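You operate a simulated robot arm through the tools that you are given. There is no shell and no other tool. Be economical: measure what you need, move in short steps, check, and stop when the job is done.

The job below is to be done with a simulated two-armed robot. You get a single attempt, and the scene is never put back.

JOB
Shim the white motor's foot by the gap meter, then tighten its bolt.
Fine: lift the guard and swing the red arm on; park arm and driver and shut the guard after; the driver stays at 30 Nm.

Only the result counts: the job must be done as asked and must still hold three seconds after the hand-in. Knocking over, shifting, dropping, spilling or breaking anything else fails it.

ROBOT AND FRAMES
Two 7-joint arms with two-finger parallel grippers on one trunk, on a base that drives. Base frame: it is fixed to the floor where the robot stands at the start and does not move with it; the origin is under the middle of the robot, x ahead of it, y to its left, z up. Units: cm, rad, N and s.
The left shoulder is at the start at [6.2, 19.8, 130.4], the right one opposite. With the tool pointing down near the work surface each hand reaches from about 10 to 66 cm from the robot's upright axis, wherever it stands, measured 20 degrees to its own side. Places, roughly: cover bolt four [50, 60, 100]; cover bolt one [30, 60, 100]; cover bolt three [50, 50, 100]; cover bolt two [30, 50, 100]; motor foot bolt [40, -30, 80]; orange holster on the bench [20, 110, 80]; pump driver knob [40, 110, 90]; red probe arm [30, 0, 90]; white-motor pump [50, 20, 100]; yellow coupling guard [50, 0, 100]. Payload 1.57 kg a hand.
The tool frame of a hand sits at the grasp point between the pads (the TCP): z along the fingers, y along the line on which they close. The tips reach 3 cm beyond it. Largest opening 11 cm; finger width 2.4, thickness 1.2; the body of the gripper, 4.8 by 11.2 cm, starts 7.8 cm behind the TCP.
Orientation is that of the tool frame in the base frame, as a unit quaternion [w, x, y, z]. With the fingers straight down and closing along the base's y, the tool's x points along the base's -x, its y along +y and its z along -z.

CONTROLS
- The arms move only by the tool send_rows. It takes "left_increments", "right_increments" or both (then of equal length, played together; a hand with none holds still); each is a list of rows, each an object of numbers (a shift or turn left out is 0, a gripper value left out holds the last): "tx", "ty", "tz": the shift along the tool's x, y, z in mm; "rx", "ry", "rz": the turn, a rotation vector about the tool's x, y, z in rad; "gripper": the gripper command, from -1 (shut) to 1 (fully open), values between in proportion. In form: [{"tx": .., "ty": .., "tz": .., "rx": .., "ry": .., "rz": .., "gripper": ..}, ...]. A call has 1 to 20 rows; each row shifts and turns the commanded pose from where the row before left it, along the tool's axes as they then stand. Each row takes 0.2 s and may step no farther than 5 cm and 0.15 rad from the row before; otherwise, or with a gripper value out of range, the whole call is refused. A pose out of reach is approached as far as the arm can. The call stops where the force on the tool passes 70 N (or 10 N more than at its start, if that is more) or the arm is blocked; 0.2 s more then pass. The fingers move at their own pace (about 7.2 cm/s each) and stop on an object; they squeeze with about 43 N. The grip force told is the motor's: it shows also when the fingers shut on nothing. Time passes only in rows, and 0.2 s behind the last, so rows that do not move let the fingers close. It gives the time, the measured TCP pose, the force on the tool (base axes), the opening and the grip force at its end, in the units of the frame above (readings bear some noise), with the torque about the TCP (base axes, N m) and any sound that the robot's microphone picked up.
- Cameras (640 x 400 px; columns grow to the right, rows downward): "scene" is now at [8.39, 2.03, 187.54]; the picture's right is [0.48, -0.88, 0.00], its down [-0.79, -0.44, -0.43] and it looks along [0.37, 0.21, -0.90] (base axes); focal length 273 px, centre (320, 200). "left" rides on the left gripper at [7, -1.6, -14.1] in its tool frame; the picture's right is [0.23, 0.97, 0.00], its down [-0.85, 0.20, -0.48] and it looks along [-0.47, 0.11, 0.88] (tool axes); focal length 222 px, centre (320, 200). "right" rides on the right gripper at [7, 1.6, -14.1] in its tool frame; the picture's right is [-0.23, 0.97, 0.00], its down [-0.85, -0.20, -0.48] and it looks along [-0.47, -0.11, 0.88] (tool axes); focal length 222 px, centre (320, 200). There is no depth. A picture from a camera that has moved, and an enlarged one, comes with that camera's place and axes in the base frame and with its lens. The place of the scene camera against the robot may be out by one fixed shift of up to 1.8 cm in any direction.
- camera(camera): a new picture of that camera. The clock stands still meanwhile.
- slide_trunk(by): slides the trunk up (or, below 0, down) by that many cm; the arms and the scene camera ride with it, the base frame stays. It gives what a move gives, with no picture.
- drive_base(legs): drives the robot by 1 to 6 legs, each [ahead, left, turn to the left] in cm, cm and rad, along the robot's own axes; the way and the turn of a leg run together, so that a leg with both is an arc; at most 150 cm and 3.142 rad a leg. The arms and the cameras ride along, it lands a little off, and it stops where it bumps. It gives what a move gives.
- aim_head(pan, tilt): turns the head with the scene camera to pan (to the left, within 1.501 rad either way) and tilt (down, from -0.506 to 1.204), counted from straight ahead of the robot. It gives what a move gives.
- inspect(camera, box): a new picture of the part [left, top, right, bottom] of that camera's present view, enlarged. The clock stands still meanwhile.
- close_job(): hands the job in; it is judged then, once.

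Go step by step. Nothing tells you exact positions but the pictures and the camera data: compare them with the known pose of the tool, close in by small moves and look again before you grip or let go. The budget is 120 turns and 92 pictures, counting those below and the enlarged ones. Unless the task says otherwise, let go and move clear before handing in, and close with one line.

The tools are called after "Request:" by a JSON object that holds its "op" and its "data". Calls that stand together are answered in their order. send_rows: Moves the arms, as the interface text tells. Its arguments: {"type":"object","properties":{"left_increments":{"type":"array","items":{"type":"object","properties":{"tx":{"type":"number"},"ty":{"type":"number"},"tz":{"type":"number"},"rx":{"type":"number"},"ry":{"type":"number"},"rz":{"type":"number"},"gripper":{"type":"number"}}}},"right_increments":{"type":"array","items":{"type":"object","properties":{"tx":{"type":"number"},"ty":{"type":"number"},"tz":{"type":"number"},"rx":{"type":"number"},"ry":{"type":"number"},"rz":{"type":"number"},"gripper":{"type":"number"}}}}},"required":[]} The other tools are called the same way: slide_trunk (by) slides the trunk up or down; drive_base (legs) drives the base; aim_head (pan, tilt) turns the head that bears the scene camera; camera (camera) takes a picture; inspect (camera, box) takes an enlarged picture of a part of a camera's view; close_job () hands the job in.

At the start:

```text
t: 0.0
left_tool_pos: [38.66, 34.93, 144.17]
left_ee_rot: [-0.001, 0.0, 1.0, 0.0]
left_ft_force: [0.7, -0.4, 0.3]
left_moment: [-0.01, -0.02, -0.02]
left_width: 10.97
left_grip_force: 0.0
right_tool_pos: [38.19, -1.78, 143.61]
right_ee_rot: [0.0, 0.001, 1.0, -0.001]
right_ft_force: [0.5, 0.2, 0.0]
right_moment: [-0.01, 0.0, -0.01]
right_width: 10.98
right_grip_force: 0.1
trunk travel left (down, up): [-90.0, 9.0]
robot x, y, heading: [0.46, 0.11, -0.003]
head pan, tilt: [0.504, 1.127]
```

scene: 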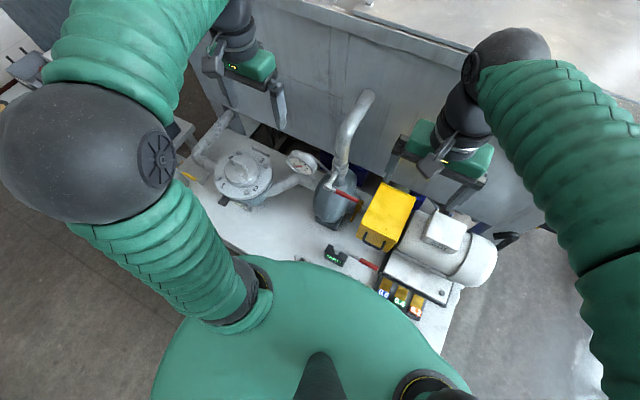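
right: 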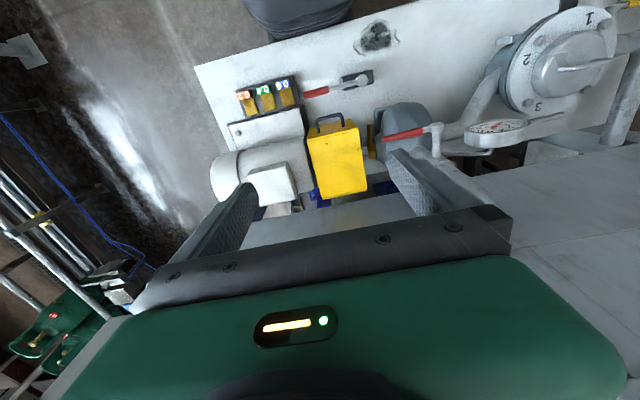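
left: 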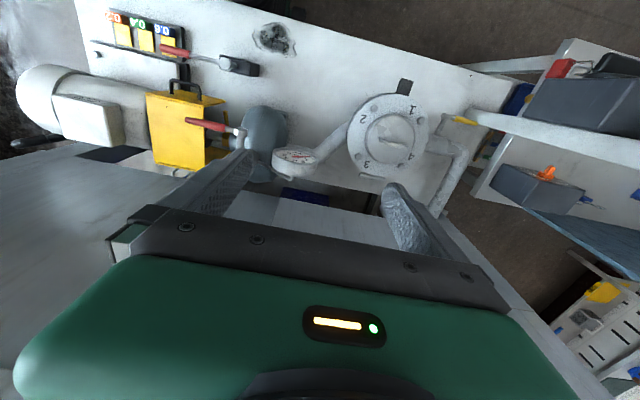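

I see the pump skid ahead with a yellow guard, a red probe arm with a meter, the shim packs near the motor foot, and a bench to the left with a driver. I'll look closer at these before moving.

Request:
{"op": "inspect", "data": {"camera": "scene", "box": [280, 160, 520, 340]}}

Request:
{"op": "aim_head", "data": {"pan": 1.2, "tilt": 0.8}}

Request:
{"op": "camera", "data": {"camera": "scene"}}

```text
2.22 times, centred on (400, 250) of scene
camera zoom: at [8.39, 2.03, 187.54], right [0.48, -0.88, 0.0], down [-0.79, -0.44, -0.43], along [0.37, 0.21, -0.9], focal length 607 px, centre (142, 89)
```

zoom: 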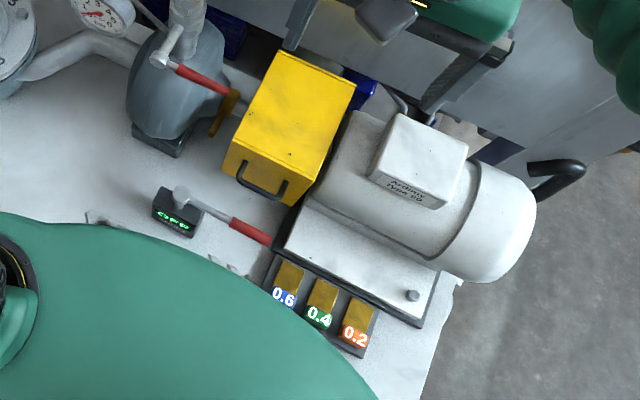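

```text
t: 1.1
left_tool_pos: [38.58, 35.0, 144.18]
left_ee_rot: [0.001, 0.0, 1.0, -0.001]
left_ft_force: [-0.8, -0.3, 0.3]
left_moment: [0.0, 0.01, -0.01]
left_width: 11.0
left_grip_force: 0.1
right_tool_pos: [37.99, -1.56, 143.49]
right_ee_rot: [0.0, -0.001, 1.0, 0.0]
right_ft_force: [0.8, -0.3, -0.2]
right_moment: [0.01, -0.04, 0.01]
right_width: 10.98
right_grip_force: 0.0
trunk travel left (down, up): [-90.0, 9.0]
robot x, y, heading: [-0.19, 0.16, -0.0]
head pan, tilt: [1.201, 0.799]
```

```text
87 pictures are left
camera scene: at [5.94, 6.6, 189.88], right [0.93, -0.36, 0.0], down [-0.26, -0.67, -0.7], along [0.25, 0.65, -0.72], focal length 273 px, centre (320, 200)
```

scene: 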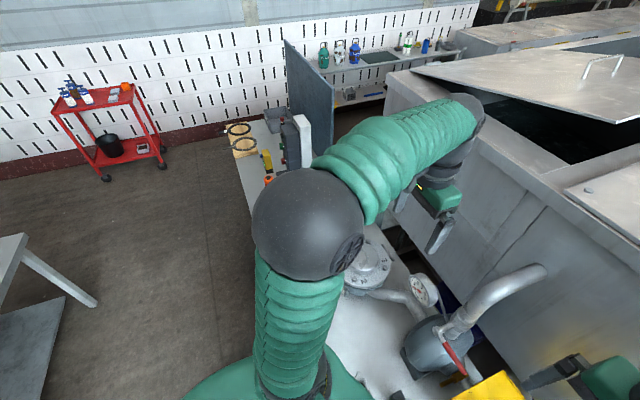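

I found the shim packs (0.6, 0.4, 0.2), meter and foot bolt. I'll take close views with the hand cameras.

Request:
{"op": "inspect", "data": {"camera": "right", "box": [200, 50, 460, 212]}}

Request:
{"op": "inspect", "data": {"camera": "left", "box": [440, 40, 640, 220]}}

Request:
{"op": "inspect", "data": {"camera": "scene", "box": [210, 80, 350, 200]}}

```text
2.46 times, centred on (330, 131) of right
camera zoom: at [31.1, -0.11, 157.82], right [0.23, 0.97, 0.0], down [0.86, -0.2, 0.48], along [0.47, -0.11, -0.88], focal length 547 px, centre (295, 370)
```

zoom: 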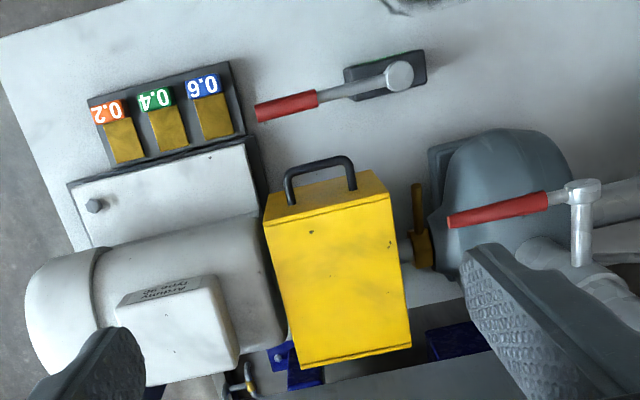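

```text
2.22 times, centred on (540, 130) of left
camera zoom: at [31.76, 33.35, 158.36], right [-0.23, 0.97, 0.0], down [0.86, 0.2, 0.48], along [0.47, 0.11, -0.88], focal length 494 px, centre (-169, 356)
```

zoom: 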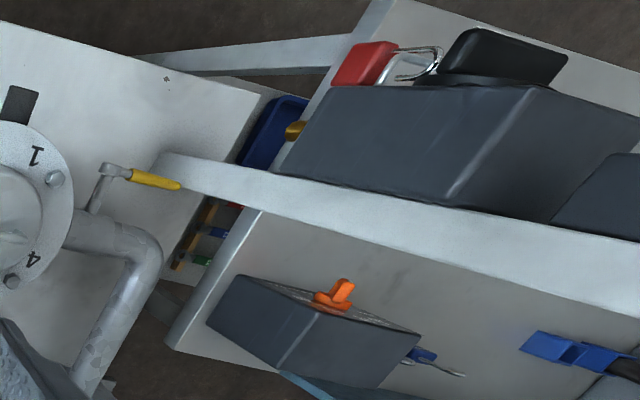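

```text
3.33 times, centred on (280, 140) of scene
camera zoom: at [5.94, 6.6, 189.88], right [0.93, -0.36, 0.0], down [-0.26, -0.67, -0.7], along [0.25, 0.65, -0.72], focal length 911 px, centre (453, 400)
```

zoom: 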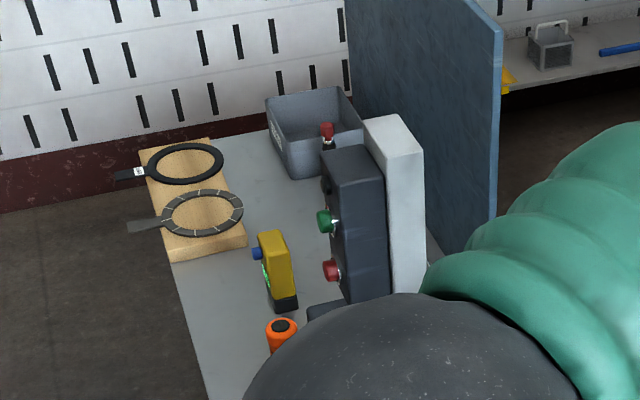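

The left-hand bench holds the yellow driver and orange holster; the guard has a front handle near (41, 0, 88). I'll move the right hand aside and look at the skid from the head.

Request:
{"op": "send_rows", "data": {"right_increments": [{"tx": 15, "ty": -45}, {"tx": 15, "ty": -45}, {"tx": 15, "ty": -45}, {"tx": 15, "ty": -45}, {"ty": -45}, {}]}}

Request:
{"op": "aim_head", "data": {"pan": -0.15, "tilt": 1.0}}

Request:
{"op": "camera", "data": {"camera": "scene"}}

Request:
{"op": "inspect", "data": {"camera": "right", "box": [260, 0, 640, 240]}}

```text
t: 2.5
left_tool_pos: [38.74, 34.99, 144.21]
left_ee_rot: [0.0, 0.0, 1.0, 0.0]
left_ft_force: [0.3, -0.5, 0.6]
left_moment: [0.02, -0.02, 0.0]
left_width: 11.01
left_grip_force: 0.2
right_tool_pos: [32.0, -24.49, 143.38]
right_ee_rot: [-0.001, -0.001, 1.0, 0.0]
right_ft_force: [0.3, 0.8, 1.2]
right_moment: [0.0, 0.02, -0.03]
right_width: 11.02
right_grip_force: 0.0
trunk travel left (down, up): [-90.0, 9.0]
robot x, y, heading: [-0.33, 0.24, -0.002]
head pan, tilt: [1.201, 0.799]
```

```text
t: 4.0
left_tool_pos: [38.66, 34.92, 144.16]
left_ee_rot: [0.0, 0.0, 1.0, 0.0]
left_ft_force: [0.3, 0.2, -0.2]
left_moment: [0.03, 0.01, 0.0]
left_width: 10.97
left_grip_force: 0.0
right_tool_pos: [32.08, -24.54, 143.6]
right_ee_rot: [0.0, 0.0, 1.0, 0.0]
right_ft_force: [-0.1, -0.6, 0.4]
right_moment: [0.01, -0.04, -0.01]
right_width: 11.03
right_grip_force: 0.0
trunk travel left (down, up): [-90.0, 9.0]
robot x, y, heading: [0.03, 0.15, 0.0]
head pan, tilt: [-0.15, 1.0]
```

```text
83 pictures are left
camera scene: at [9.87, -2.1, 188.38], right [-0.15, -0.99, 0.0], down [-0.83, 0.13, -0.54], along [0.53, -0.08, -0.84], focal length 273 px, centre (320, 200)
```

scene: 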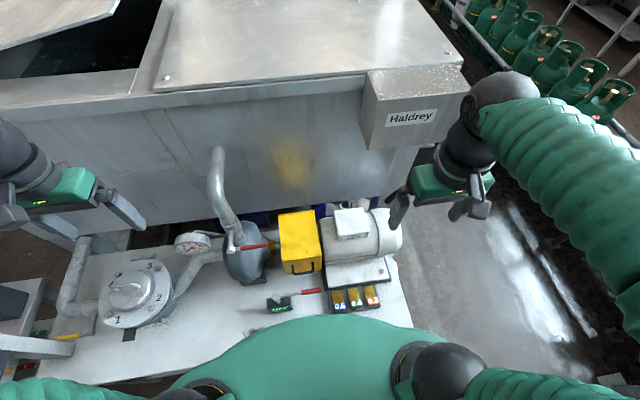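

```text
1.67 times, centred on (450, 120) of right
camera zoom: at [25.11, -22.89, 157.76], right [0.23, 0.97, 0.0], down [0.86, -0.2, 0.48], along [0.47, -0.11, -0.88], focal length 370 px, centre (103, 333)
```

zoom: 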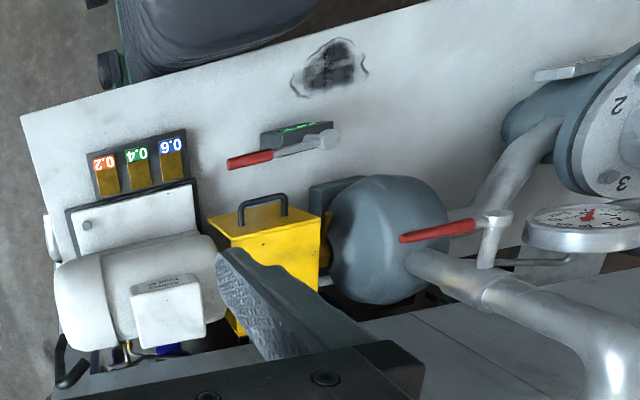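

I'll bring the right hand down closer to see the guard handle, probe arm and meter.

Request:
{"op": "send_rows", "data": {"right_increments": [{"tx": 20, "ty": 40, "tz": 20}, {"tx": 20, "ty": 40, "tz": 20}, {"tx": 20, "ty": 40, "tz": 20}, {"tx": 20, "ty": 40, "tz": 20}, {"tx": 20, "tz": 40}, {"tx": 10, "tz": 40}, {"tz": 40}, {}]}}

Request:
{"op": "camera", "data": {"camera": "right"}}

Request:
{"op": "inspect", "data": {"camera": "scene", "box": [220, 190, 420, 330]}}

```text
t: 5.8
left_tool_pos: [38.51, 34.99, 144.16]
left_ee_rot: [0.0, -0.001, 1.0, -0.001]
left_ft_force: [-0.3, 0.6, 0.1]
left_moment: [-0.06, -0.03, -0.02]
left_width: 11.0
left_grip_force: 0.0
right_tool_pos: [26.26, -7.24, 122.27]
right_ee_rot: [-0.001, 0.0, 1.0, -0.002]
right_ft_force: [0.9, -0.4, 1.2]
right_moment: [0.01, -0.03, 0.01]
right_width: 10.98
right_grip_force: 0.0
right hand out of reach, approached as far as the arm can: row 1, 2, 6, 7
trunk travel left (down, up): [-90.0, 9.0]
robot x, y, heading: [0.21, -0.05, 0.002]
head pan, tilt: [-0.15, 1.0]
```

```text
81 pictures are left
camera right: at [19.41, -5.6, 136.53], right [0.23, 0.97, 0.0], down [0.86, -0.2, 0.48], along [0.46, -0.11, -0.88], focal length 222 px, centre (320, 200)
```

right: 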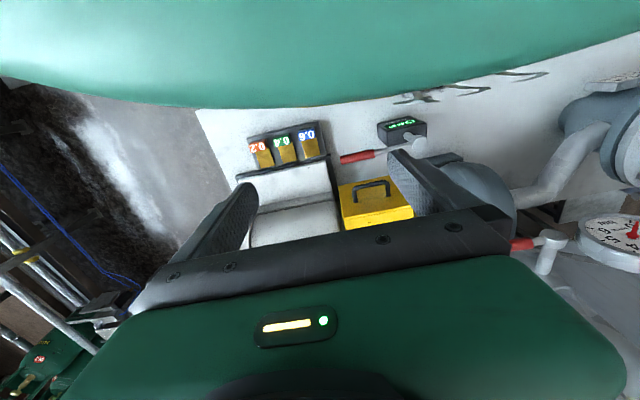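

```text
2.86 times, centred on (320, 260) of scene
camera zoom: at [9.89, -1.84, 188.38], right [-0.15, -0.99, 0.0], down [-0.83, 0.12, -0.54], along [0.53, -0.08, -0.84], focal length 781 px, centre (320, 29)
```

zoom: 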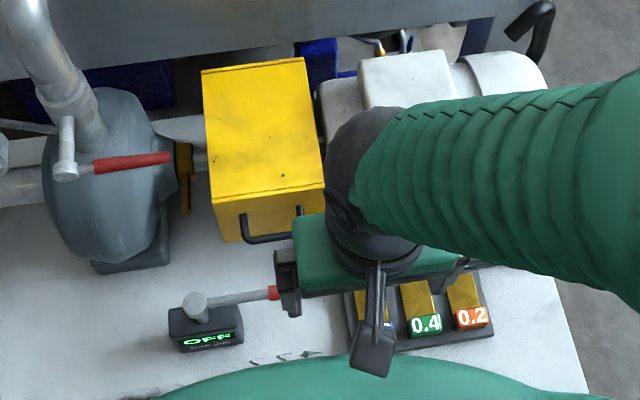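

The meter reads OFF with the arm parked; guard top is about z 92, its handle about (41, 0, 88). I'll turn the right hand so its fingers straddle the handle bar and tip it forward a bit.

Request:
{"op": "send_rows", "data": {"right_increments": [{"tx": -30, "rz": -0.15, "gripper": 0.0}, {"tx": 0, "rz": -0.15}, {"rz": -0.15}, {"rz": -0.15}, {"rz": -0.15}, {"rz": -0.15}, {"rz": -0.15}, {"rz": -0.15}, {"rz": -0.15}, {"rz": -0.15}, {"rz": -0.07}, {"rx": 0.15}, {"rx": 0.15}, {"rx": 0.1}, {}]}}

Request:
{"op": "camera", "data": {"camera": "right"}}

Request:
{"op": "inspect", "data": {"camera": "scene", "box": [220, 190, 420, 330]}}

```text
t: 9.0
left_tool_pos: [38.58, 34.94, 144.21]
left_ee_rot: [0.0, 0.0, 1.0, -0.001]
left_ft_force: [0.0, -0.1, -0.2]
left_moment: [-0.01, -0.01, -0.01]
left_width: 10.99
left_grip_force: 0.0
right_tool_pos: [33.66, -3.95, 123.57]
right_ee_rot: [0.138, -0.692, 0.694, -0.141]
right_ft_force: [0.3, -0.3, -0.4]
right_moment: [0.06, 0.0, 0.0]
right_width: 5.48
right_grip_force: 0.0
right hand out of reach, approached as far as the arm can: row 12, 13, 14
trunk travel left (down, up): [-90.0, 9.0]
robot x, y, heading: [0.1, -0.26, -0.0]
head pan, tilt: [-0.15, 1.0]
```

```text
79 pictures are left
camera right: at [26.7, -10.93, 136.08], right [-0.9, 0.23, -0.38], down [0.0, 0.86, 0.52], along [0.44, 0.46, -0.77], focal length 222 px, centre (320, 200)
```

right: 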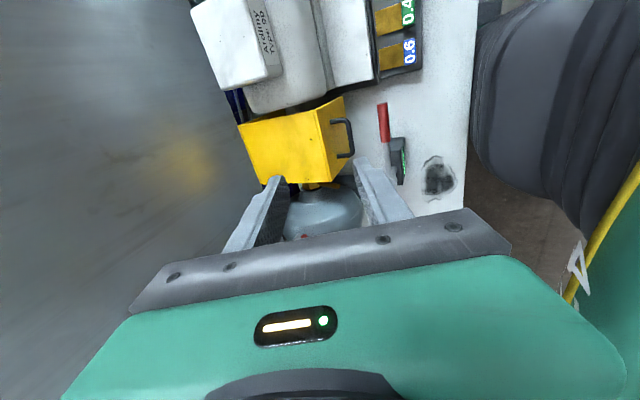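

```text
2.86 times, centred on (320, 260) of scene
camera zoom: at [9.95, -1.91, 188.37], right [-0.15, -0.99, 0.0], down [-0.83, 0.13, -0.54], along [0.53, -0.08, -0.84], focal length 781 px, centre (320, 29)
```

zoom: 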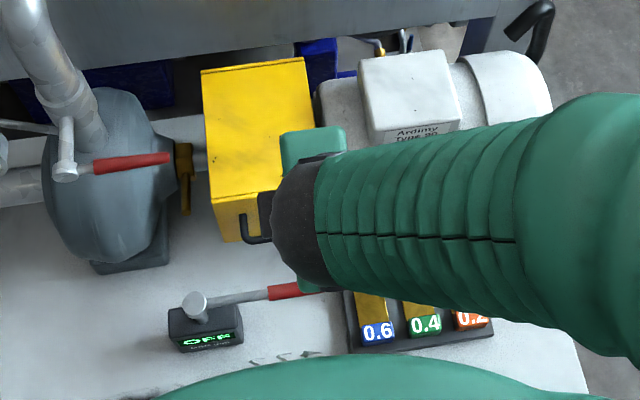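

The handle bar lies about x 42, y −3 to 5. I'll move nearer above it and look again.

Request:
{"op": "send_rows", "data": {"right_increments": [{"tz": 45}, {"tz": 45}, {"tz": 45}, {"tz": 45}, {}]}}

Request:
{"op": "camera", "data": {"camera": "right"}}

```text
t: 10.2
left_tool_pos: [38.7, 34.8, 144.23]
left_ee_rot: [-0.001, 0.0, 1.0, 0.0]
left_ft_force: [0.4, -0.3, 0.1]
left_moment: [0.01, -0.01, 0.0]
left_width: 11.02
left_grip_force: 0.0
right_tool_pos: [40.66, -4.14, 106.82]
right_ee_rot: [0.14, -0.692, 0.694, -0.14]
right_ft_force: [-1.4, -0.1, 0.4]
right_moment: [0.02, 0.01, 0.02]
right_width: 5.49
right_grip_force: 0.0
trunk travel left (down, up): [-90.0, 9.0]
robot x, y, heading: [-0.31, -0.08, -0.001]
head pan, tilt: [-0.15, 1.0]
```

```text
77 pictures are left
camera right: at [33.68, -11.19, 119.46], right [-0.9, 0.23, -0.38], down [0.0, 0.85, 0.52], along [0.44, 0.47, -0.77], focal length 222 px, centre (320, 200)
```

right: 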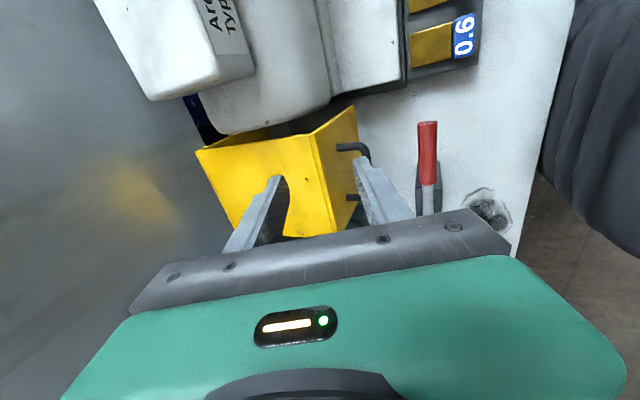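

Triangulating again puts the guard top at z≈100 and the handle bar at about (40, 0, 96), with the probe arm at z≈94. I'll pitch the hand to 45° and position it 8 cm short of the bar.

Request:
{"op": "send_rows", "data": {"right_increments": [{"tx": -13, "ty": 26, "tz": 8, "gripper": -0.4}, {"tx": -13, "ty": 26, "tz": 8}, {"tx": -12, "ty": 26, "tz": 7}, {"rx": 0.13}, {"rx": 0.13}, {"rx": 0.13}, {}]}}

Request:
{"op": "camera", "data": {"camera": "right"}}

Request:
{"op": "inspect", "data": {"camera": "scene", "box": [220, 190, 420, 330]}}

```text
t: 11.8
left_tool_pos: [38.58, 34.92, 144.14]
left_ee_rot: [0.001, -0.001, 1.0, -0.001]
left_ft_force: [0.2, -0.6, 0.4]
left_moment: [0.0, -0.03, 0.02]
left_width: 10.97
left_grip_force: 0.0
right_tool_pos: [35.83, -0.29, 102.21]
right_ee_rot: [0.279, -0.64, 0.657, -0.285]
right_ft_force: [-0.5, 0.1, 0.1]
right_moment: [-0.02, 0.03, -0.01]
right_width: 3.3
right_grip_force: 0.1
trunk travel left (down, up): [-90.0, 9.0]
robot x, y, heading: [-0.02, 0.22, -0.002]
head pan, tilt: [-0.15, 1.0]
```

```text
76 pictures are left
camera right: at [24.23, -7.22, 110.71], right [-0.66, 0.25, -0.71], down [-0.19, 0.86, 0.47], along [0.73, 0.45, -0.52], focal length 222 px, centre (320, 200)
```

right: 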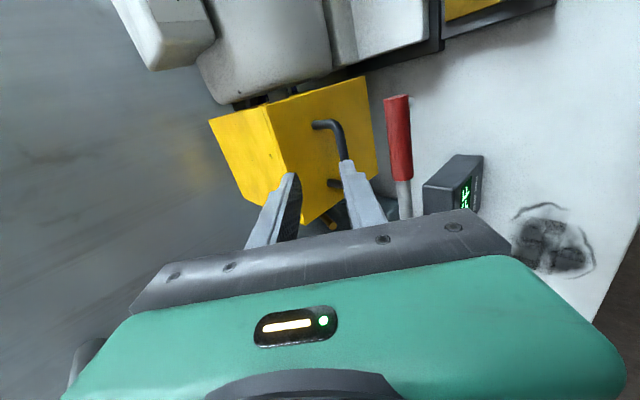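

```text
2.86 times, centred on (320, 260) of scene
camera zoom: at [9.94, -1.85, 188.37], right [-0.15, -0.99, 0.0], down [-0.83, 0.12, -0.54], along [0.53, -0.08, -0.84], focal length 781 px, centre (320, 29)
```

zoom: 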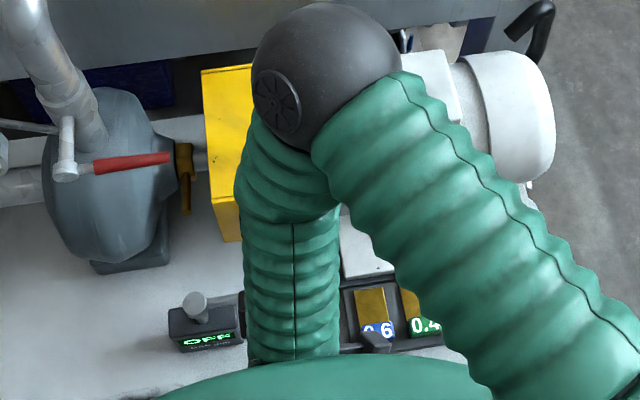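

The bar lies at about (40.1, −3…4, 94.8). I'll approach it along the fingers, keeping clear of the parked probe arm.

Request:
{"op": "send_rows", "data": {"right_increments": [{"tz": 20}, {"tz": 20}, {"ty": 12, "tz": 8}, {"ty": 12, "tz": 8}, {"tz": 8}, {}]}}

Request:
{"op": "camera", "data": {"camera": "right"}}

```text
t: 13.2
left_tool_pos: [38.13, 35.05, 144.36]
left_ee_rot: [0.002, 0.0, 1.0, -0.002]
left_ft_force: [0.8, -0.5, -0.8]
left_moment: [-0.04, -0.04, 0.0]
left_width: 10.98
left_grip_force: 0.1
right_tool_pos: [37.1, -0.09, 96.02]
right_ee_rot: [0.276, -0.65, 0.652, -0.276]
right_ft_force: [-2.1, 1.3, 54.8]
right_moment: [-0.6, 0.73, 0.05]
right_width: 0.18
right_grip_force: 0.0
trunk travel left (down, up): [-90.0, 9.0]
robot x, y, heading: [-0.25, -0.0, -0.003]
head pan, tilt: [-0.15, 1.0]
```

```text
74 pictures are left
camera right: at [25.77, -7.04, 104.83], right [-0.68, 0.23, -0.7], down [-0.2, 0.86, 0.48], along [0.71, 0.46, -0.53], focal length 222 px, centre (320, 200)
```

right: 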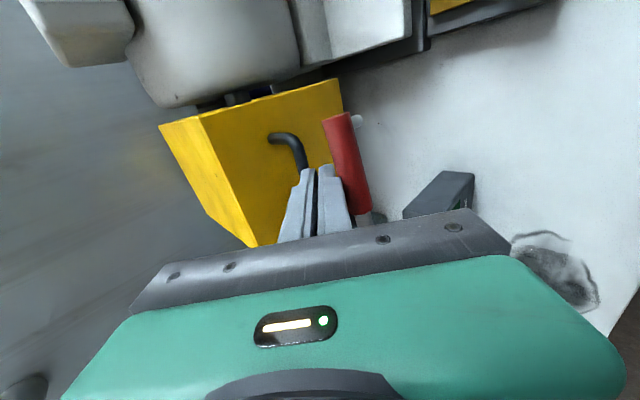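

The fingers touched the red probe arm's handle (55 N upward) and were squeezed shut. I'll back off straight up and look at its state.

Request:
{"op": "send_rows", "data": {"right_increments": [{"ty": -15, "tz": -10}, {"ty": -20, "tz": -20}, {"ty": -20, "tz": -20}, {"ty": -10, "tz": -30}, {}]}}

Request:
{"op": "camera", "data": {"camera": "right"}}

```text
t: 14.4
left_tool_pos: [38.75, 35.07, 144.06]
left_ee_rot: [-0.002, 0.0, 1.0, -0.001]
left_ft_force: [0.0, 0.2, 0.1]
left_moment: [-0.03, -0.02, 0.0]
left_width: 11.03
left_grip_force: 0.1
right_tool_pos: [37.34, -0.52, 106.13]
right_ee_rot: [0.274, -0.643, 0.658, -0.282]
right_ft_force: [0.2, -0.2, 0.0]
right_moment: [0.0, 0.02, 0.02]
right_width: 3.31
right_grip_force: 0.0
trunk travel left (down, up): [-90.0, 9.0]
robot x, y, heading: [0.02, -0.23, -0.001]
head pan, tilt: [-0.15, 1.0]
```

```text
73 pictures are left
camera right: at [25.82, -7.19, 114.78], right [-0.67, 0.24, -0.71], down [-0.19, 0.86, 0.47], along [0.72, 0.45, -0.53], focal length 222 px, centre (320, 200)
```

right: 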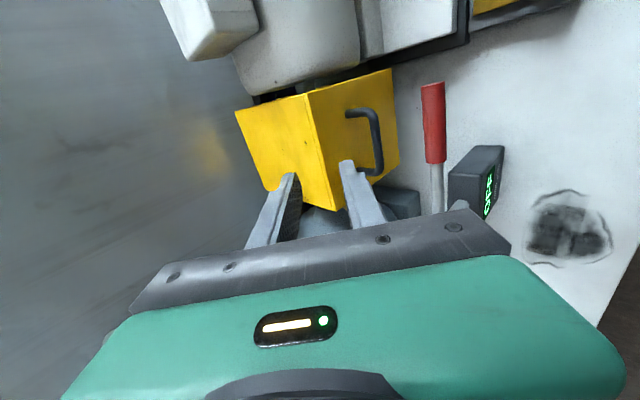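

The fingers sprang back and the arm looks undisturbed; its red end is really at (33.3, −5.3, 97). I'll use a vertical approach instead: bar at (40.7, 0, 94.4), narrower opening.

Request:
{"op": "send_rows", "data": {"right_increments": [{"rx": -0.14, "tz": -10, "gripper": -0.5}, {"rx": -0.14}, {"rx": -0.14}, {"rx": -0.14}, {"rx": -0.14}, {"rx": -0.12}, {"ty": -17, "tx": -4}, {"ty": -17, "tz": 10}, {}]}}

Request:
{"op": "camera", "data": {"camera": "right"}}

```text
t: 16.4
left_tool_pos: [38.69, 35.15, 144.09]
left_ee_rot: [0.0, 0.001, 1.0, -0.001]
left_ft_force: [0.2, 0.0, -0.3]
left_moment: [-0.03, -0.05, -0.01]
left_width: 10.98
left_grip_force: 0.1
right_tool_pos: [38.72, 0.35, 105.54]
right_ee_rot: [-0.012, -0.706, 0.708, 0.01]
right_ft_force: [-0.1, 0.8, -0.7]
right_moment: [-0.03, -0.01, -0.02]
right_width: 2.73
right_grip_force: 0.1
trunk travel left (down, up): [-90.0, 9.0]
robot x, y, heading: [-0.25, 0.28, -0.0]
head pan, tilt: [-0.15, 1.0]
```

```text
72 pictures are left
camera right: at [37.62, -6.67, 119.81], right [-0.97, 0.23, 0.03], down [0.22, 0.86, 0.47], along [0.08, 0.46, -0.88], focal length 222 px, centre (320, 200)
```

right: 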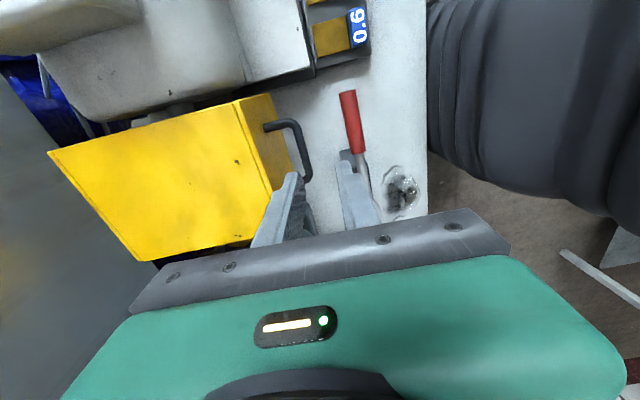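

The bar is at x≈40.3, 1.6 cm ahead of the fingers. I'll shift forward and lower half way, then check.

Request:
{"op": "send_rows", "data": {"right_increments": [{"ty": -15}, {"tz": 30}, {"tz": 25}, {}]}}

Request:
{"op": "camera", "data": {"camera": "right"}}

```text
t: 17.4
left_tool_pos: [38.52, 35.04, 144.16]
left_ee_rot: [0.0, 0.0, 1.0, 0.0]
left_ft_force: [0.9, 0.1, 0.2]
left_moment: [-0.04, 0.0, -0.01]
left_width: 11.02
left_grip_force: 0.1
right_tool_pos: [40.14, 0.18, 99.89]
right_ee_rot: [-0.011, -0.706, 0.708, 0.011]
right_ft_force: [-0.8, -0.1, 0.0]
right_moment: [-0.01, -0.05, 0.01]
right_width: 2.77
right_grip_force: 0.1
trunk travel left (down, up): [-90.0, 9.0]
robot x, y, heading: [-0.03, -0.01, -0.001]
head pan, tilt: [-0.15, 1.0]
```

```text
71 pictures are left
camera right: at [38.95, -6.79, 114.2], right [-0.97, 0.23, 0.03], down [0.22, 0.86, 0.47], along [0.08, 0.46, -0.88], focal length 222 px, centre (320, 200)
```

right: 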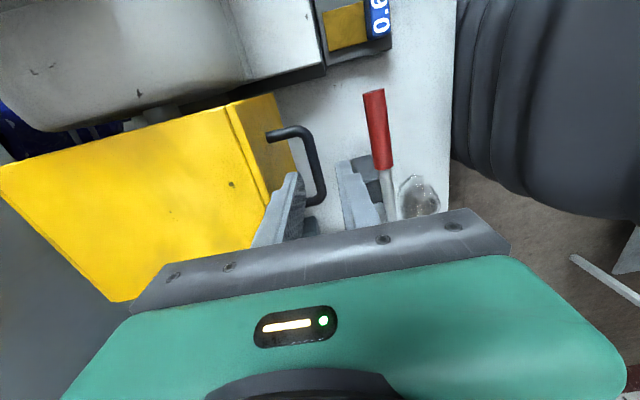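

The bar is centred between the fingers. I'll descend 4.8 cm and close.

Request:
{"op": "send_rows", "data": {"right_increments": [{"tz": 24}, {"tz": 24}, {"gripper": -1}, {}, {}]}}

Request:
{"op": "camera", "data": {"camera": "right"}}

```text
t: 18.6
left_tool_pos: [38.96, 35.02, 144.12]
left_ee_rot: [-0.001, -0.001, 1.0, 0.0]
left_ft_force: [0.3, 0.1, -0.2]
left_moment: [0.01, -0.02, -0.04]
left_width: 10.99
left_grip_force: 0.1
right_tool_pos: [40.41, 0.26, 95.09]
right_ee_rot: [-0.009, -0.706, 0.708, 0.011]
right_ft_force: [19.3, -1.7, 6.5]
right_moment: [-0.05, -0.14, 0.68]
right_width: 0.98
right_grip_force: 28.7
trunk travel left (down, up): [-90.0, 9.0]
robot x, y, heading: [-0.0, -0.12, -0.001]
head pan, tilt: [-0.15, 1.0]
```

```text
70 pictures are left
camera right: at [39.23, -6.87, 109.33], right [-0.97, 0.23, 0.03], down [0.21, 0.85, 0.47], along [0.08, 0.47, -0.88], focal length 222 px, centre (320, 200)
```

right: 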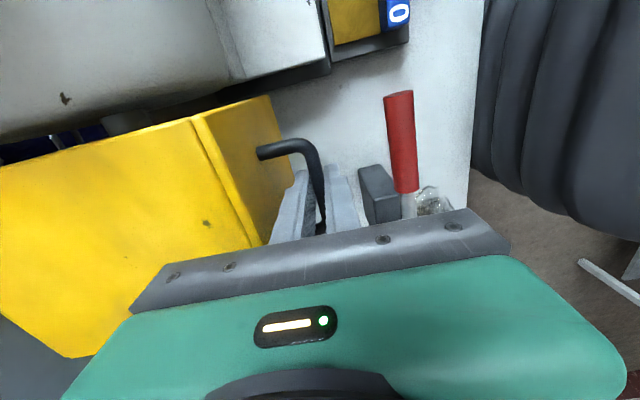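

The handle is gripped. I'll lift a little and read the forces to find where the hinge is.

Request:
{"op": "send_rows", "data": {"right_increments": [{"tz": -8}, {"tz": -8}, {}]}}

Request:
{"op": "send_rows", "data": {"right_increments": [{"tz": -10, "rx": -0.04}, {"tz": -10, "rx": -0.04}, {}]}}

Request:
{"op": "camera", "data": {"camera": "right"}}

```text
t: 19.4
left_tool_pos: [38.92, 34.9, 144.21]
left_ee_rot: [-0.001, 0.0, 1.0, 0.0]
left_ft_force: [0.1, -0.4, 0.3]
left_moment: [-0.02, 0.0, 0.01]
left_width: 11.0
left_grip_force: 0.0
right_tool_pos: [40.0, 0.16, 96.72]
right_ee_rot: [-0.012, -0.706, 0.708, 0.011]
right_ft_force: [9.0, -0.4, 1.5]
right_moment: [0.14, -0.06, 0.68]
right_width: 1.0
right_grip_force: 27.9
trunk travel left (down, up): [-90.0, 9.0]
robot x, y, heading: [0.01, -0.24, 0.0]
head pan, tilt: [-0.15, 1.0]
```

```text
t: 20.2
left_tool_pos: [38.57, 34.88, 144.19]
left_ee_rot: [0.0, -0.001, 1.0, 0.0]
left_ft_force: [0.1, -1.0, 0.1]
left_moment: [0.01, -0.01, 0.03]
left_width: 11.0
left_grip_force: 0.1
right_tool_pos: [39.94, 0.27, 98.68]
right_ee_rot: [0.041, 0.706, -0.706, -0.04]
right_ft_force: [-3.7, 0.3, -2.4]
right_moment: [0.24, 0.02, 0.65]
right_width: 1.02
right_grip_force: 28.4
trunk travel left (down, up): [-90.0, 9.0]
robot x, y, heading: [-0.01, -0.13, -0.004]
head pan, tilt: [-0.15, 1.0]
```

```text
69 pictures are left
camera right: at [39.94, -6.84, 113.06], right [-0.97, 0.23, 0.11], down [0.25, 0.86, 0.45], along [0.01, 0.46, -0.89], focal length 222 px, centre (320, 200)
```

right: 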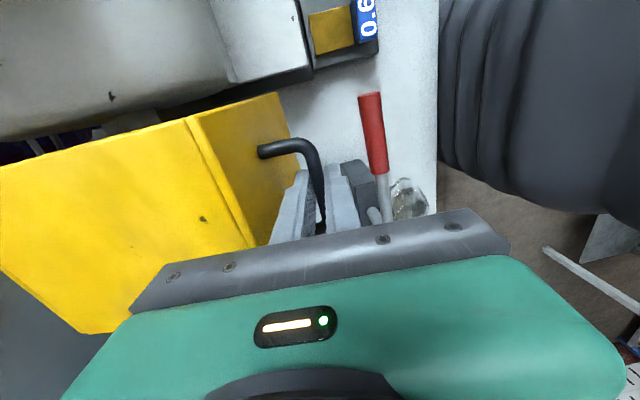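

The guard swings freely and the force trend suggests a hinge at the rear top, about (62, 100). I'll follow a 22 cm arc upward with the hand kept vertical.

Request:
{"op": "send_rows", "data": {"right_increments": [{"ty": 2, "tz": -17.5, "rx": 0.04}, {"ty": 1, "tz": -17.5, "rx": 0.04}, {"ty": -4, "tz": -22, "rx": 0.03}, {"ty": -5, "tz": -22}, {}]}}

Request:
{"op": "camera", "data": {"camera": "right"}}

Request:
{"op": "camera", "data": {"camera": "scene"}}

```text
t: 21.4
left_tool_pos: [38.39, 35.07, 144.29]
left_ee_rot: [0.001, -0.001, 1.0, -0.001]
left_ft_force: [-0.4, -0.1, -0.5]
left_moment: [0.02, 0.0, -0.02]
left_width: 11.01
left_grip_force: 0.1
right_tool_pos: [40.83, 0.28, 106.81]
right_ee_rot: [0.0, 0.707, -0.707, 0.0]
right_ft_force: [-12.5, 1.3, 1.7]
right_moment: [0.52, 0.17, 0.72]
right_width: 1.01
right_grip_force: 28.1
trunk travel left (down, up): [-90.0, 9.0]
robot x, y, heading: [0.05, 0.04, -0.004]
head pan, tilt: [-0.15, 1.0]
```

```text
68 pictures are left
camera right: at [39.22, -6.83, 120.99], right [-0.97, 0.23, 0.0], down [0.2, 0.86, 0.48], along [0.11, 0.47, -0.88], focal length 222 px, centre (320, 200)
```

right: 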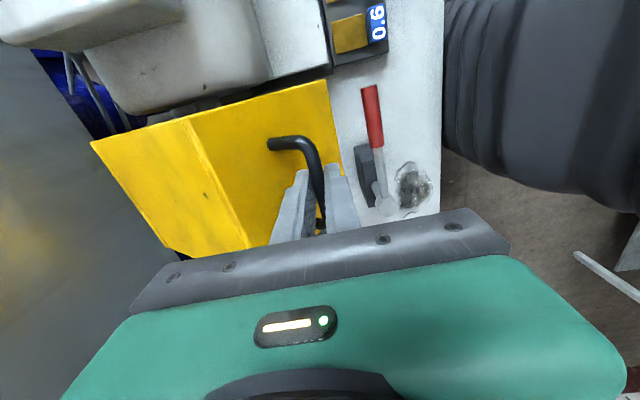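

```text
67 pictures are left
camera scene: at [9.47, -1.95, 188.41], right [-0.15, -0.99, 0.0], down [-0.83, 0.13, -0.54], along [0.54, -0.08, -0.84], focal length 273 px, centre (320, 200)
```

scene: 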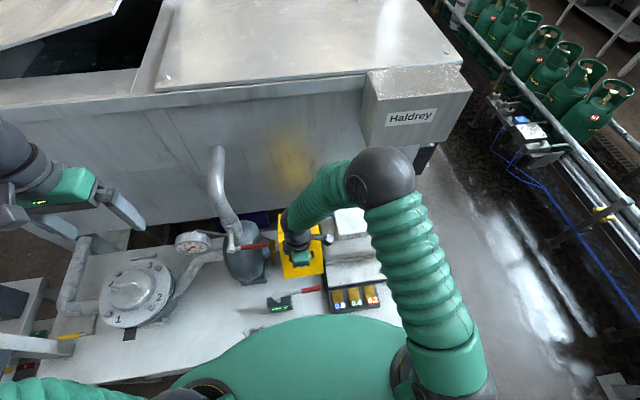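

It follows well. Continuing the arc with slightly less forward travel.

Request:
{"op": "send_rows", "data": {"right_increments": [{"ty": -3, "tz": -21}, {"ty": -7, "tz": -20}, {"ty": -11, "tz": -19}, {"ty": -13, "tz": -18}, {}]}}

Request:
{"op": "send_rows", "data": {"right_increments": [{"ty": -15, "tz": -16}, {"ty": -17, "tz": -15}, {}]}}

Request:
{"op": "camera", "data": {"camera": "right"}}

```text
t: 22.6
left_tool_pos: [38.96, 34.96, 144.15]
left_ee_rot: [-0.001, 0.0, 1.0, 0.0]
left_ft_force: [-0.7, 0.0, -0.4]
left_moment: [0.0, -0.03, 0.01]
left_width: 11.0
left_grip_force: 0.2
right_tool_pos: [44.8, 0.24, 114.23]
right_ee_rot: [-0.001, -0.707, 0.707, 0.0]
right_ft_force: [10.6, -1.2, -13.5]
right_moment: [-0.01, -0.08, 0.71]
right_width: 0.99
right_grip_force: 27.9
trunk travel left (down, up): [-90.0, 9.0]
robot x, y, heading: [0.31, 0.22, 0.001]
head pan, tilt: [-0.15, 1.0]
```

```text
t: 23.4
left_tool_pos: [38.87, 35.04, 144.09]
left_ee_rot: [-0.002, 0.0, 1.0, -0.002]
left_ft_force: [-0.5, -0.2, -0.2]
left_moment: [0.03, 0.0, 0.0]
left_width: 10.98
left_grip_force: 0.1
right_tool_pos: [47.92, 0.22, 117.35]
right_ee_rot: [-0.002, -0.706, 0.708, 0.0]
right_ft_force: [9.1, -0.2, -15.5]
right_moment: [-0.06, -0.03, 0.72]
right_width: 0.99
right_grip_force: 27.9
trunk travel left (down, up): [-90.0, 9.0]
robot x, y, heading: [0.2, 0.06, 0.001]
head pan, tilt: [-0.15, 1.0]
```

```text
66 pictures are left
camera right: at [46.38, -6.81, 131.65], right [-0.97, 0.23, 0.0], down [0.2, 0.86, 0.48], along [0.11, 0.46, -0.88], focal length 222 px, centre (320, 200)
```

right: 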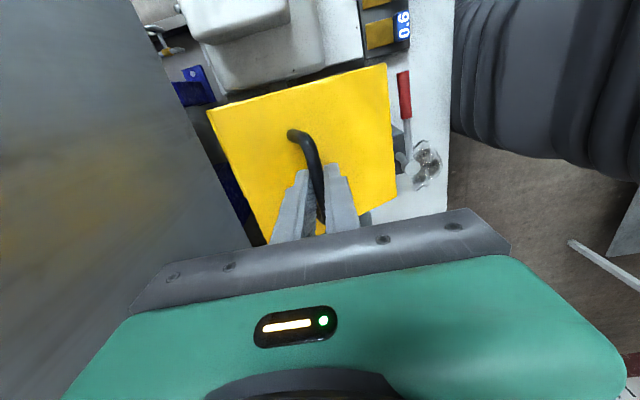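

About 50° open now. Continuing toward vertical.

Request:
{"op": "send_rows", "data": {"right_increments": [{"ty": -24, "tz": -12}, {"ty": -29, "tz": -15}, {"ty": -31, "tz": -11}, {}]}}

Request:
{"op": "send_rows", "data": {"right_increments": [{"ty": -32, "tz": -5}, {"ty": -16, "tz": -1}, {}]}}

Request:
{"op": "camera", "data": {"camera": "right"}}

Request:
{"op": "camera", "data": {"camera": "scene"}}

```text
t: 24.4
left_tool_pos: [38.5, 34.98, 144.33]
left_ee_rot: [0.0, 0.0, 1.0, 0.0]
left_ft_force: [0.4, -0.2, 0.5]
left_moment: [0.04, 0.01, 0.0]
left_width: 11.03
left_grip_force: 0.1
right_tool_pos: [55.97, 0.27, 121.49]
right_ee_rot: [0.001, -0.706, 0.708, -0.001]
right_ft_force: [-2.2, -1.6, 8.9]
right_moment: [0.41, -0.05, 0.33]
right_width: 0.98
right_grip_force: 28.0
trunk travel left (down, up): [-90.0, 9.0]
robot x, y, heading: [0.04, 0.1, -0.003]
head pan, tilt: [-0.15, 1.0]
```

```text
t: 25.2
left_tool_pos: [38.64, 35.01, 144.15]
left_ee_rot: [0.0, 0.0, 1.0, 0.0]
left_ft_force: [-0.3, 0.4, 1.0]
left_moment: [-0.01, -0.04, 0.01]
left_width: 11.02
left_grip_force: 0.0
right_tool_pos: [60.9, 0.4, 122.07]
right_ee_rot: [0.002, -0.706, 0.708, -0.002]
right_ft_force: [1.2, 0.1, 10.9]
right_moment: [-0.09, -0.06, -0.01]
right_width: 0.97
right_grip_force: 28.1
trunk travel left (down, up): [-90.0, 9.0]
robot x, y, heading: [0.06, -0.01, 0.0]
head pan, tilt: [-0.15, 1.0]
```

```text
65 pictures are left
camera right: at [59.26, -6.76, 136.31], right [-0.97, 0.23, 0.0], down [0.2, 0.85, 0.48], along [0.11, 0.47, -0.88], focal length 222 px, centre (320, 200)
```

right: 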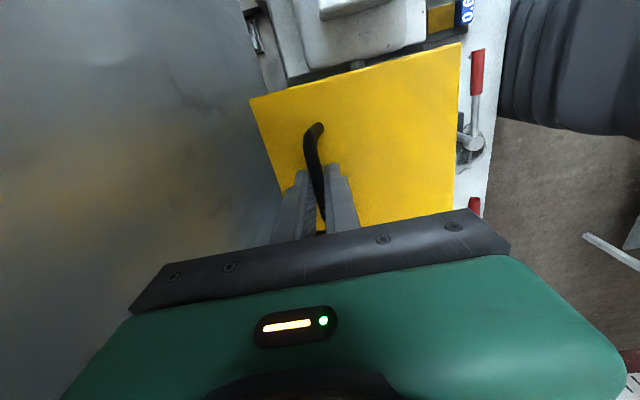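

```text
64 pictures are left
camera scene: at [9.85, -1.95, 188.39], right [-0.15, -0.99, 0.0], down [-0.83, 0.13, -0.54], along [0.53, -0.08, -0.84], focal length 273 px, centre (320, 200)
```

scene: 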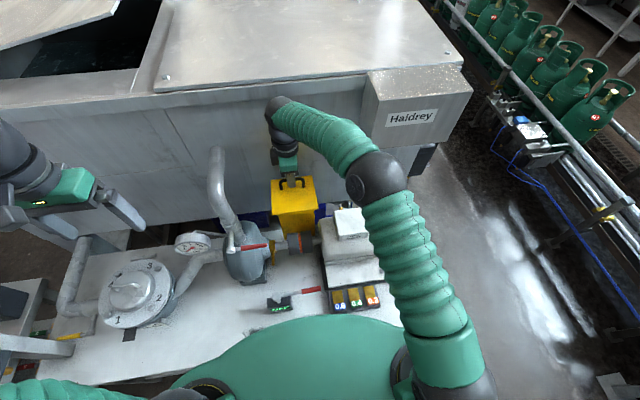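

The guard stands nearly vertical. I'll push it a bit further until it resists.

Request:
{"op": "send_rows", "data": {"right_increments": [{"ty": -20, "tz": 0}, {"ty": -20, "tz": 2}, {"ty": -20, "tz": 4}, {}]}}

Request:
{"op": "camera", "data": {"camera": "right"}}

```text
t: 26.1
left_tool_pos: [37.14, 35.26, 144.48]
left_ee_rot: [0.004, 0.0, 1.0, -0.001]
left_ft_force: [0.4, -0.5, 0.4]
left_moment: [0.06, 0.01, 0.01]
left_width: 11.0
left_grip_force: 0.1
right_tool_pos: [62.18, 0.51, 121.52]
right_ee_rot: [0.009, 0.711, -0.703, -0.011]
right_ft_force: [-58.9, 7.3, 23.8]
right_moment: [-0.54, 0.57, -0.61]
right_width: 1.29
right_grip_force: 29.8
right hand out of reach, approached as far as the arm can: row 3
trunk travel left (down, up): [-90.0, 9.0]
robot x, y, heading: [-0.24, -0.22, -0.003]
head pan, tilt: [-0.15, 1.0]
stopped in row 4 (right hand): the force on the tool passed its limit at 71 N (the readings are from after the stop); the commanded pose is now the measured one
```

```text
63 pictures are left
camera right: at [61.06, -6.73, 135.92], right [-0.98, 0.22, 0.03], down [0.2, 0.86, 0.48], along [0.08, 0.47, -0.88], focal length 222 px, centre (320, 200)
```

right: 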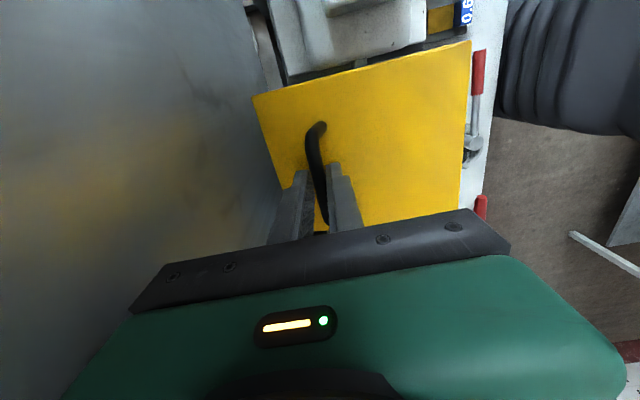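

It reached its stop. I'll relax the push, open the fingers slightly and watch whether the guard stays.

Request:
{"op": "send_rows", "data": {"right_increments": [{"ty": 5}, {"gripper": -0.55}, {}, {}]}}

Request:
{"op": "camera", "data": {"camera": "right"}}

```text
t: 26.6
left_tool_pos: [38.06, 34.94, 144.21]
left_ee_rot: [0.001, 0.001, 1.0, -0.001]
left_ft_force: [-0.6, 0.2, 0.7]
left_moment: [0.01, -0.05, -0.01]
left_width: 11.02
left_grip_force: 0.1
right_tool_pos: [62.9, -0.27, 121.3]
right_ee_rot: [0.01, 0.709, -0.705, -0.008]
right_ft_force: [-25.8, 8.4, 8.6]
right_moment: [-0.97, -3.09, -0.18]
right_width: 2.96
right_grip_force: 2.6
trunk travel left (down, up): [-90.0, 9.0]
robot x, y, heading: [-0.72, -0.14, 0.001]
head pan, tilt: [-0.15, 1.0]
stopped in row 2 (right hand): the force on the tool passed its limit at 118 N (the readings are from after the stop); the commanded pose is now the measured one
```

```text
62 pictures are left
camera right: at [61.74, -7.3, 135.72], right [-0.97, 0.22, 0.03], down [0.21, 0.86, 0.47], along [0.08, 0.46, -0.88], focal length 222 px, centre (320, 200)
```

right: 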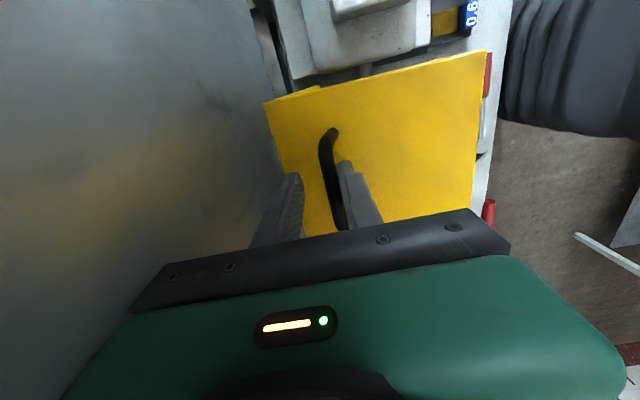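

The guard is held at its stop and the bar is free between the fingers. I'll lift the hand straight up with a slight retreat from the tank wall.

Request:
{"op": "send_rows", "data": {"right_increments": [{"ty": 3, "tz": -3}, {"ty": 2, "tz": -10}, {"tz": -20}, {"tz": -30}, {}]}}

Request:
{"op": "camera", "data": {"camera": "right"}}

```text
t: 27.8
left_tool_pos: [38.39, 34.75, 144.24]
left_ee_rot: [-0.001, 0.0, 1.0, 0.001]
left_ft_force: [0.2, 0.5, -0.2]
left_moment: [0.03, -0.02, 0.01]
left_width: 11.0
left_grip_force: 0.0
right_tool_pos: [62.91, -0.78, 127.52]
right_ee_rot: [0.011, 0.707, -0.707, -0.007]
right_ft_force: [-32.8, -4.6, -18.5]
right_moment: [0.13, -2.98, 0.45]
right_width: 2.45
right_grip_force: 0.1
trunk travel left (down, up): [-90.0, 9.0]
robot x, y, heading: [-0.36, 0.13, -0.002]
head pan, tilt: [-0.15, 1.0]
```

```text
61 pictures are left
camera right: at [61.73, -7.8, 141.82], right [-0.97, 0.23, 0.03], down [0.21, 0.86, 0.47], along [0.08, 0.46, -0.88], focal length 222 px, centre (320, 200)
```

right: 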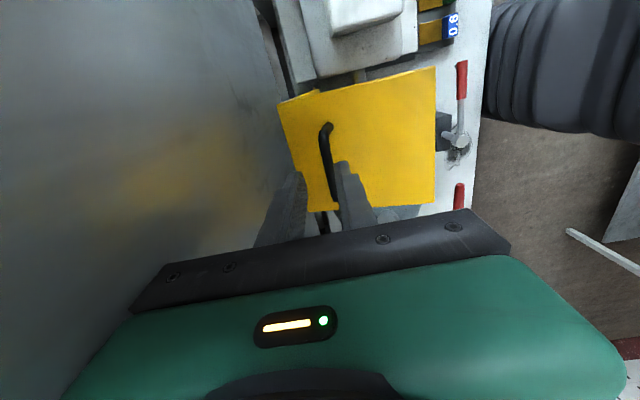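

Clear of the handle and the guard stays open; the hand body still rubs the tank wall, so I'll retreat toward the robot.

Request:
{"op": "send_rows", "data": {"right_increments": [{"ty": 20, "tz": -10}, {"ty": 40}, {"ty": 40}, {"ty": 40}, {"ty": 40, "tx": 20}, {"ty": 40, "tx": 40}, {"tx": 40}, {}]}}

Request:
{"op": "camera", "data": {"camera": "right"}}

Request:
{"op": "inspect", "data": {"camera": "scene", "box": [210, 160, 410, 320]}}

```text
refused: row 6 steps farther than a row can; nothing moved
```

```text
60 pictures are left
camera right: at [61.73, -7.8, 141.82], right [-0.97, 0.23, 0.03], down [0.21, 0.86, 0.47], along [0.08, 0.46, -0.88], focal length 222 px, centre (320, 200)
```

right: 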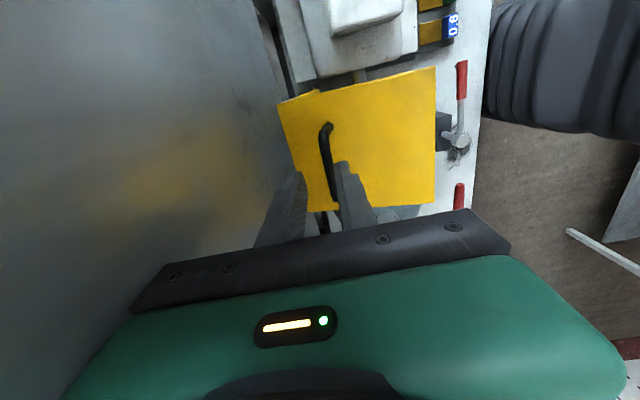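

```text
2.50 times, centred on (310, 240) of scene
camera zoom: at [8.71, -2.14, 188.42], right [-0.15, -0.99, 0.0], down [-0.83, 0.13, -0.54], along [0.54, -0.08, -0.84], focal length 683 px, centre (345, 100)
```

zoom: 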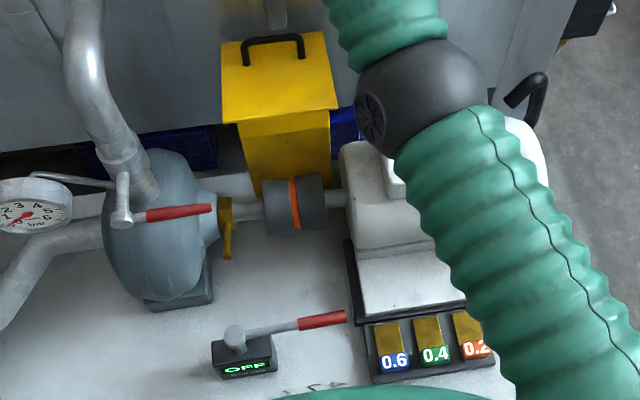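

The guard stays open and the coupling is exposed. I'll retreat the hand with legal steps.

Request:
{"op": "send_rows", "data": {"right_increments": [{"ty": 20, "tz": -10}, {"ty": 40}, {"ty": 40}, {"ty": 40}, {"ty": 40, "tx": 20}, {"ty": 30, "tx": 30}, {"tx": 40}, {"tx": 20}, {}]}}

Request:
{"op": "camera", "data": {"camera": "right"}}

Request:
{"op": "inspect", "data": {"camera": "scene", "box": [210, 160, 410, 320]}}

```text
t: 29.8
left_tool_pos: [39.03, 34.69, 143.98]
left_ee_rot: [-0.003, 0.0, 1.0, 0.0]
left_ft_force: [-0.5, 0.0, -0.3]
left_moment: [-0.01, -0.04, 0.0]
left_width: 11.0
left_grip_force: 0.0
right_tool_pos: [42.84, -11.61, 128.98]
right_ee_rot: [0.012, 0.707, -0.707, -0.01]
right_ft_force: [-0.5, -0.6, -0.3]
right_moment: [0.01, -0.02, -0.02]
right_width: 2.48
right_grip_force: 0.0
trunk travel left (down, up): [-90.0, 9.0]
robot x, y, heading: [-0.28, -0.05, 0.0]
head pan, tilt: [-0.15, 1.0]
```

```text
58 pictures are left
camera right: at [41.66, -18.64, 143.24], right [-0.97, 0.23, 0.03], down [0.21, 0.86, 0.47], along [0.08, 0.46, -0.88], focal length 222 px, centre (320, 200)
```

right: 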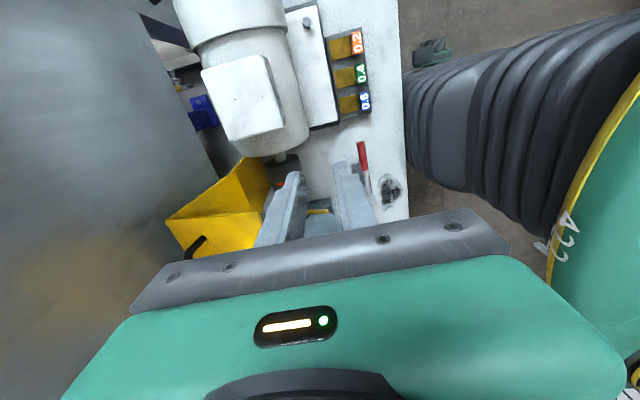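

```text
2.50 times, centred on (310, 240) of scene
camera zoom: at [9.84, -1.99, 188.37], right [-0.15, -0.99, 0.0], down [-0.83, 0.13, -0.54], along [0.53, -0.08, -0.84], focal length 683 px, centre (345, 100)
```

zoom: 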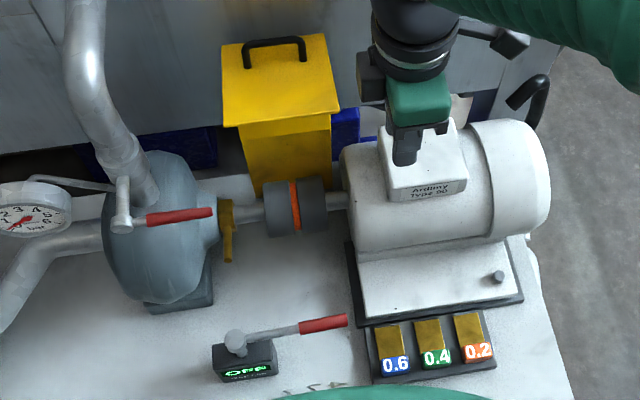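

Coupling, motor foot and bolt are now visible, and the red arm runs from its pivot (33.4, 9) to its end (33.5, −5.4) at z≈97. I'll turn the hand back to its default heading, close it, and bring it behind the arm to push it round.

Request:
{"op": "send_rows", "data": {"right_increments": [{"rz": 0.15, "gripper": -1}, {"rz": 0.15}, {"rz": 0.15}, {"rz": 0.15}, {"rz": 0.15}, {"rz": 0.15}, {"rz": 0.15}, {"rz": 0.15}, {"rz": 0.15}, {"rz": 0.15}, {"rz": 0.07}, {"tx": 35, "ty": 20, "tz": 20}, {"tx": 35, "ty": 20, "tz": 20}, {"tx": 30, "ty": 20, "tz": 30}, {"tx": 33, "ty": 20, "tz": 20}, {"tz": 40}, {"tz": 40}, {}]}}

Request:
{"op": "camera", "data": {"camera": "right"}}

```text
t: 33.6
left_tool_pos: [39.01, 34.8, 143.89]
left_ee_rot: [-0.004, 0.0, 1.0, -0.001]
left_ft_force: [0.6, 0.1, -0.8]
left_moment: [0.0, 0.01, -0.01]
left_width: 10.99
left_grip_force: 0.0
right_tool_pos: [28.74, -3.6, 112.21]
right_ee_rot: [-0.015, -0.001, 1.0, -0.003]
right_ft_force: [0.8, 0.5, -0.4]
right_moment: [-0.01, -0.01, 0.01]
right_width: 0.0
right_grip_force: 21.1
trunk travel left (down, up): [-90.0, 9.0]
robot x, y, heading: [-0.3, -0.04, 0.002]
head pan, tilt: [-0.15, 1.0]
```

```text
56 pictures are left
camera right: at [22.26, -1.96, 126.7], right [0.22, 0.97, -0.01], down [0.87, -0.19, 0.45], along [0.44, -0.11, -0.89], focal length 222 px, centre (320, 200)
```

right: 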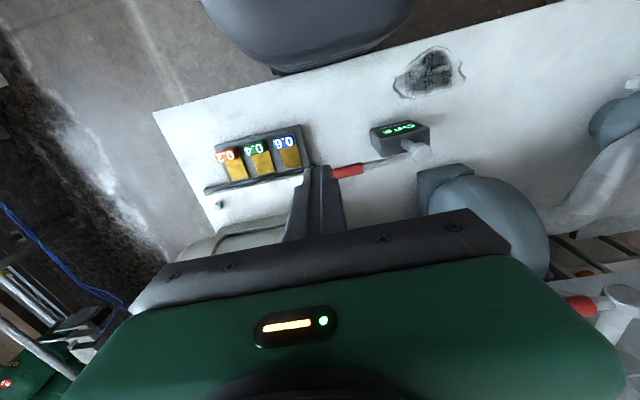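

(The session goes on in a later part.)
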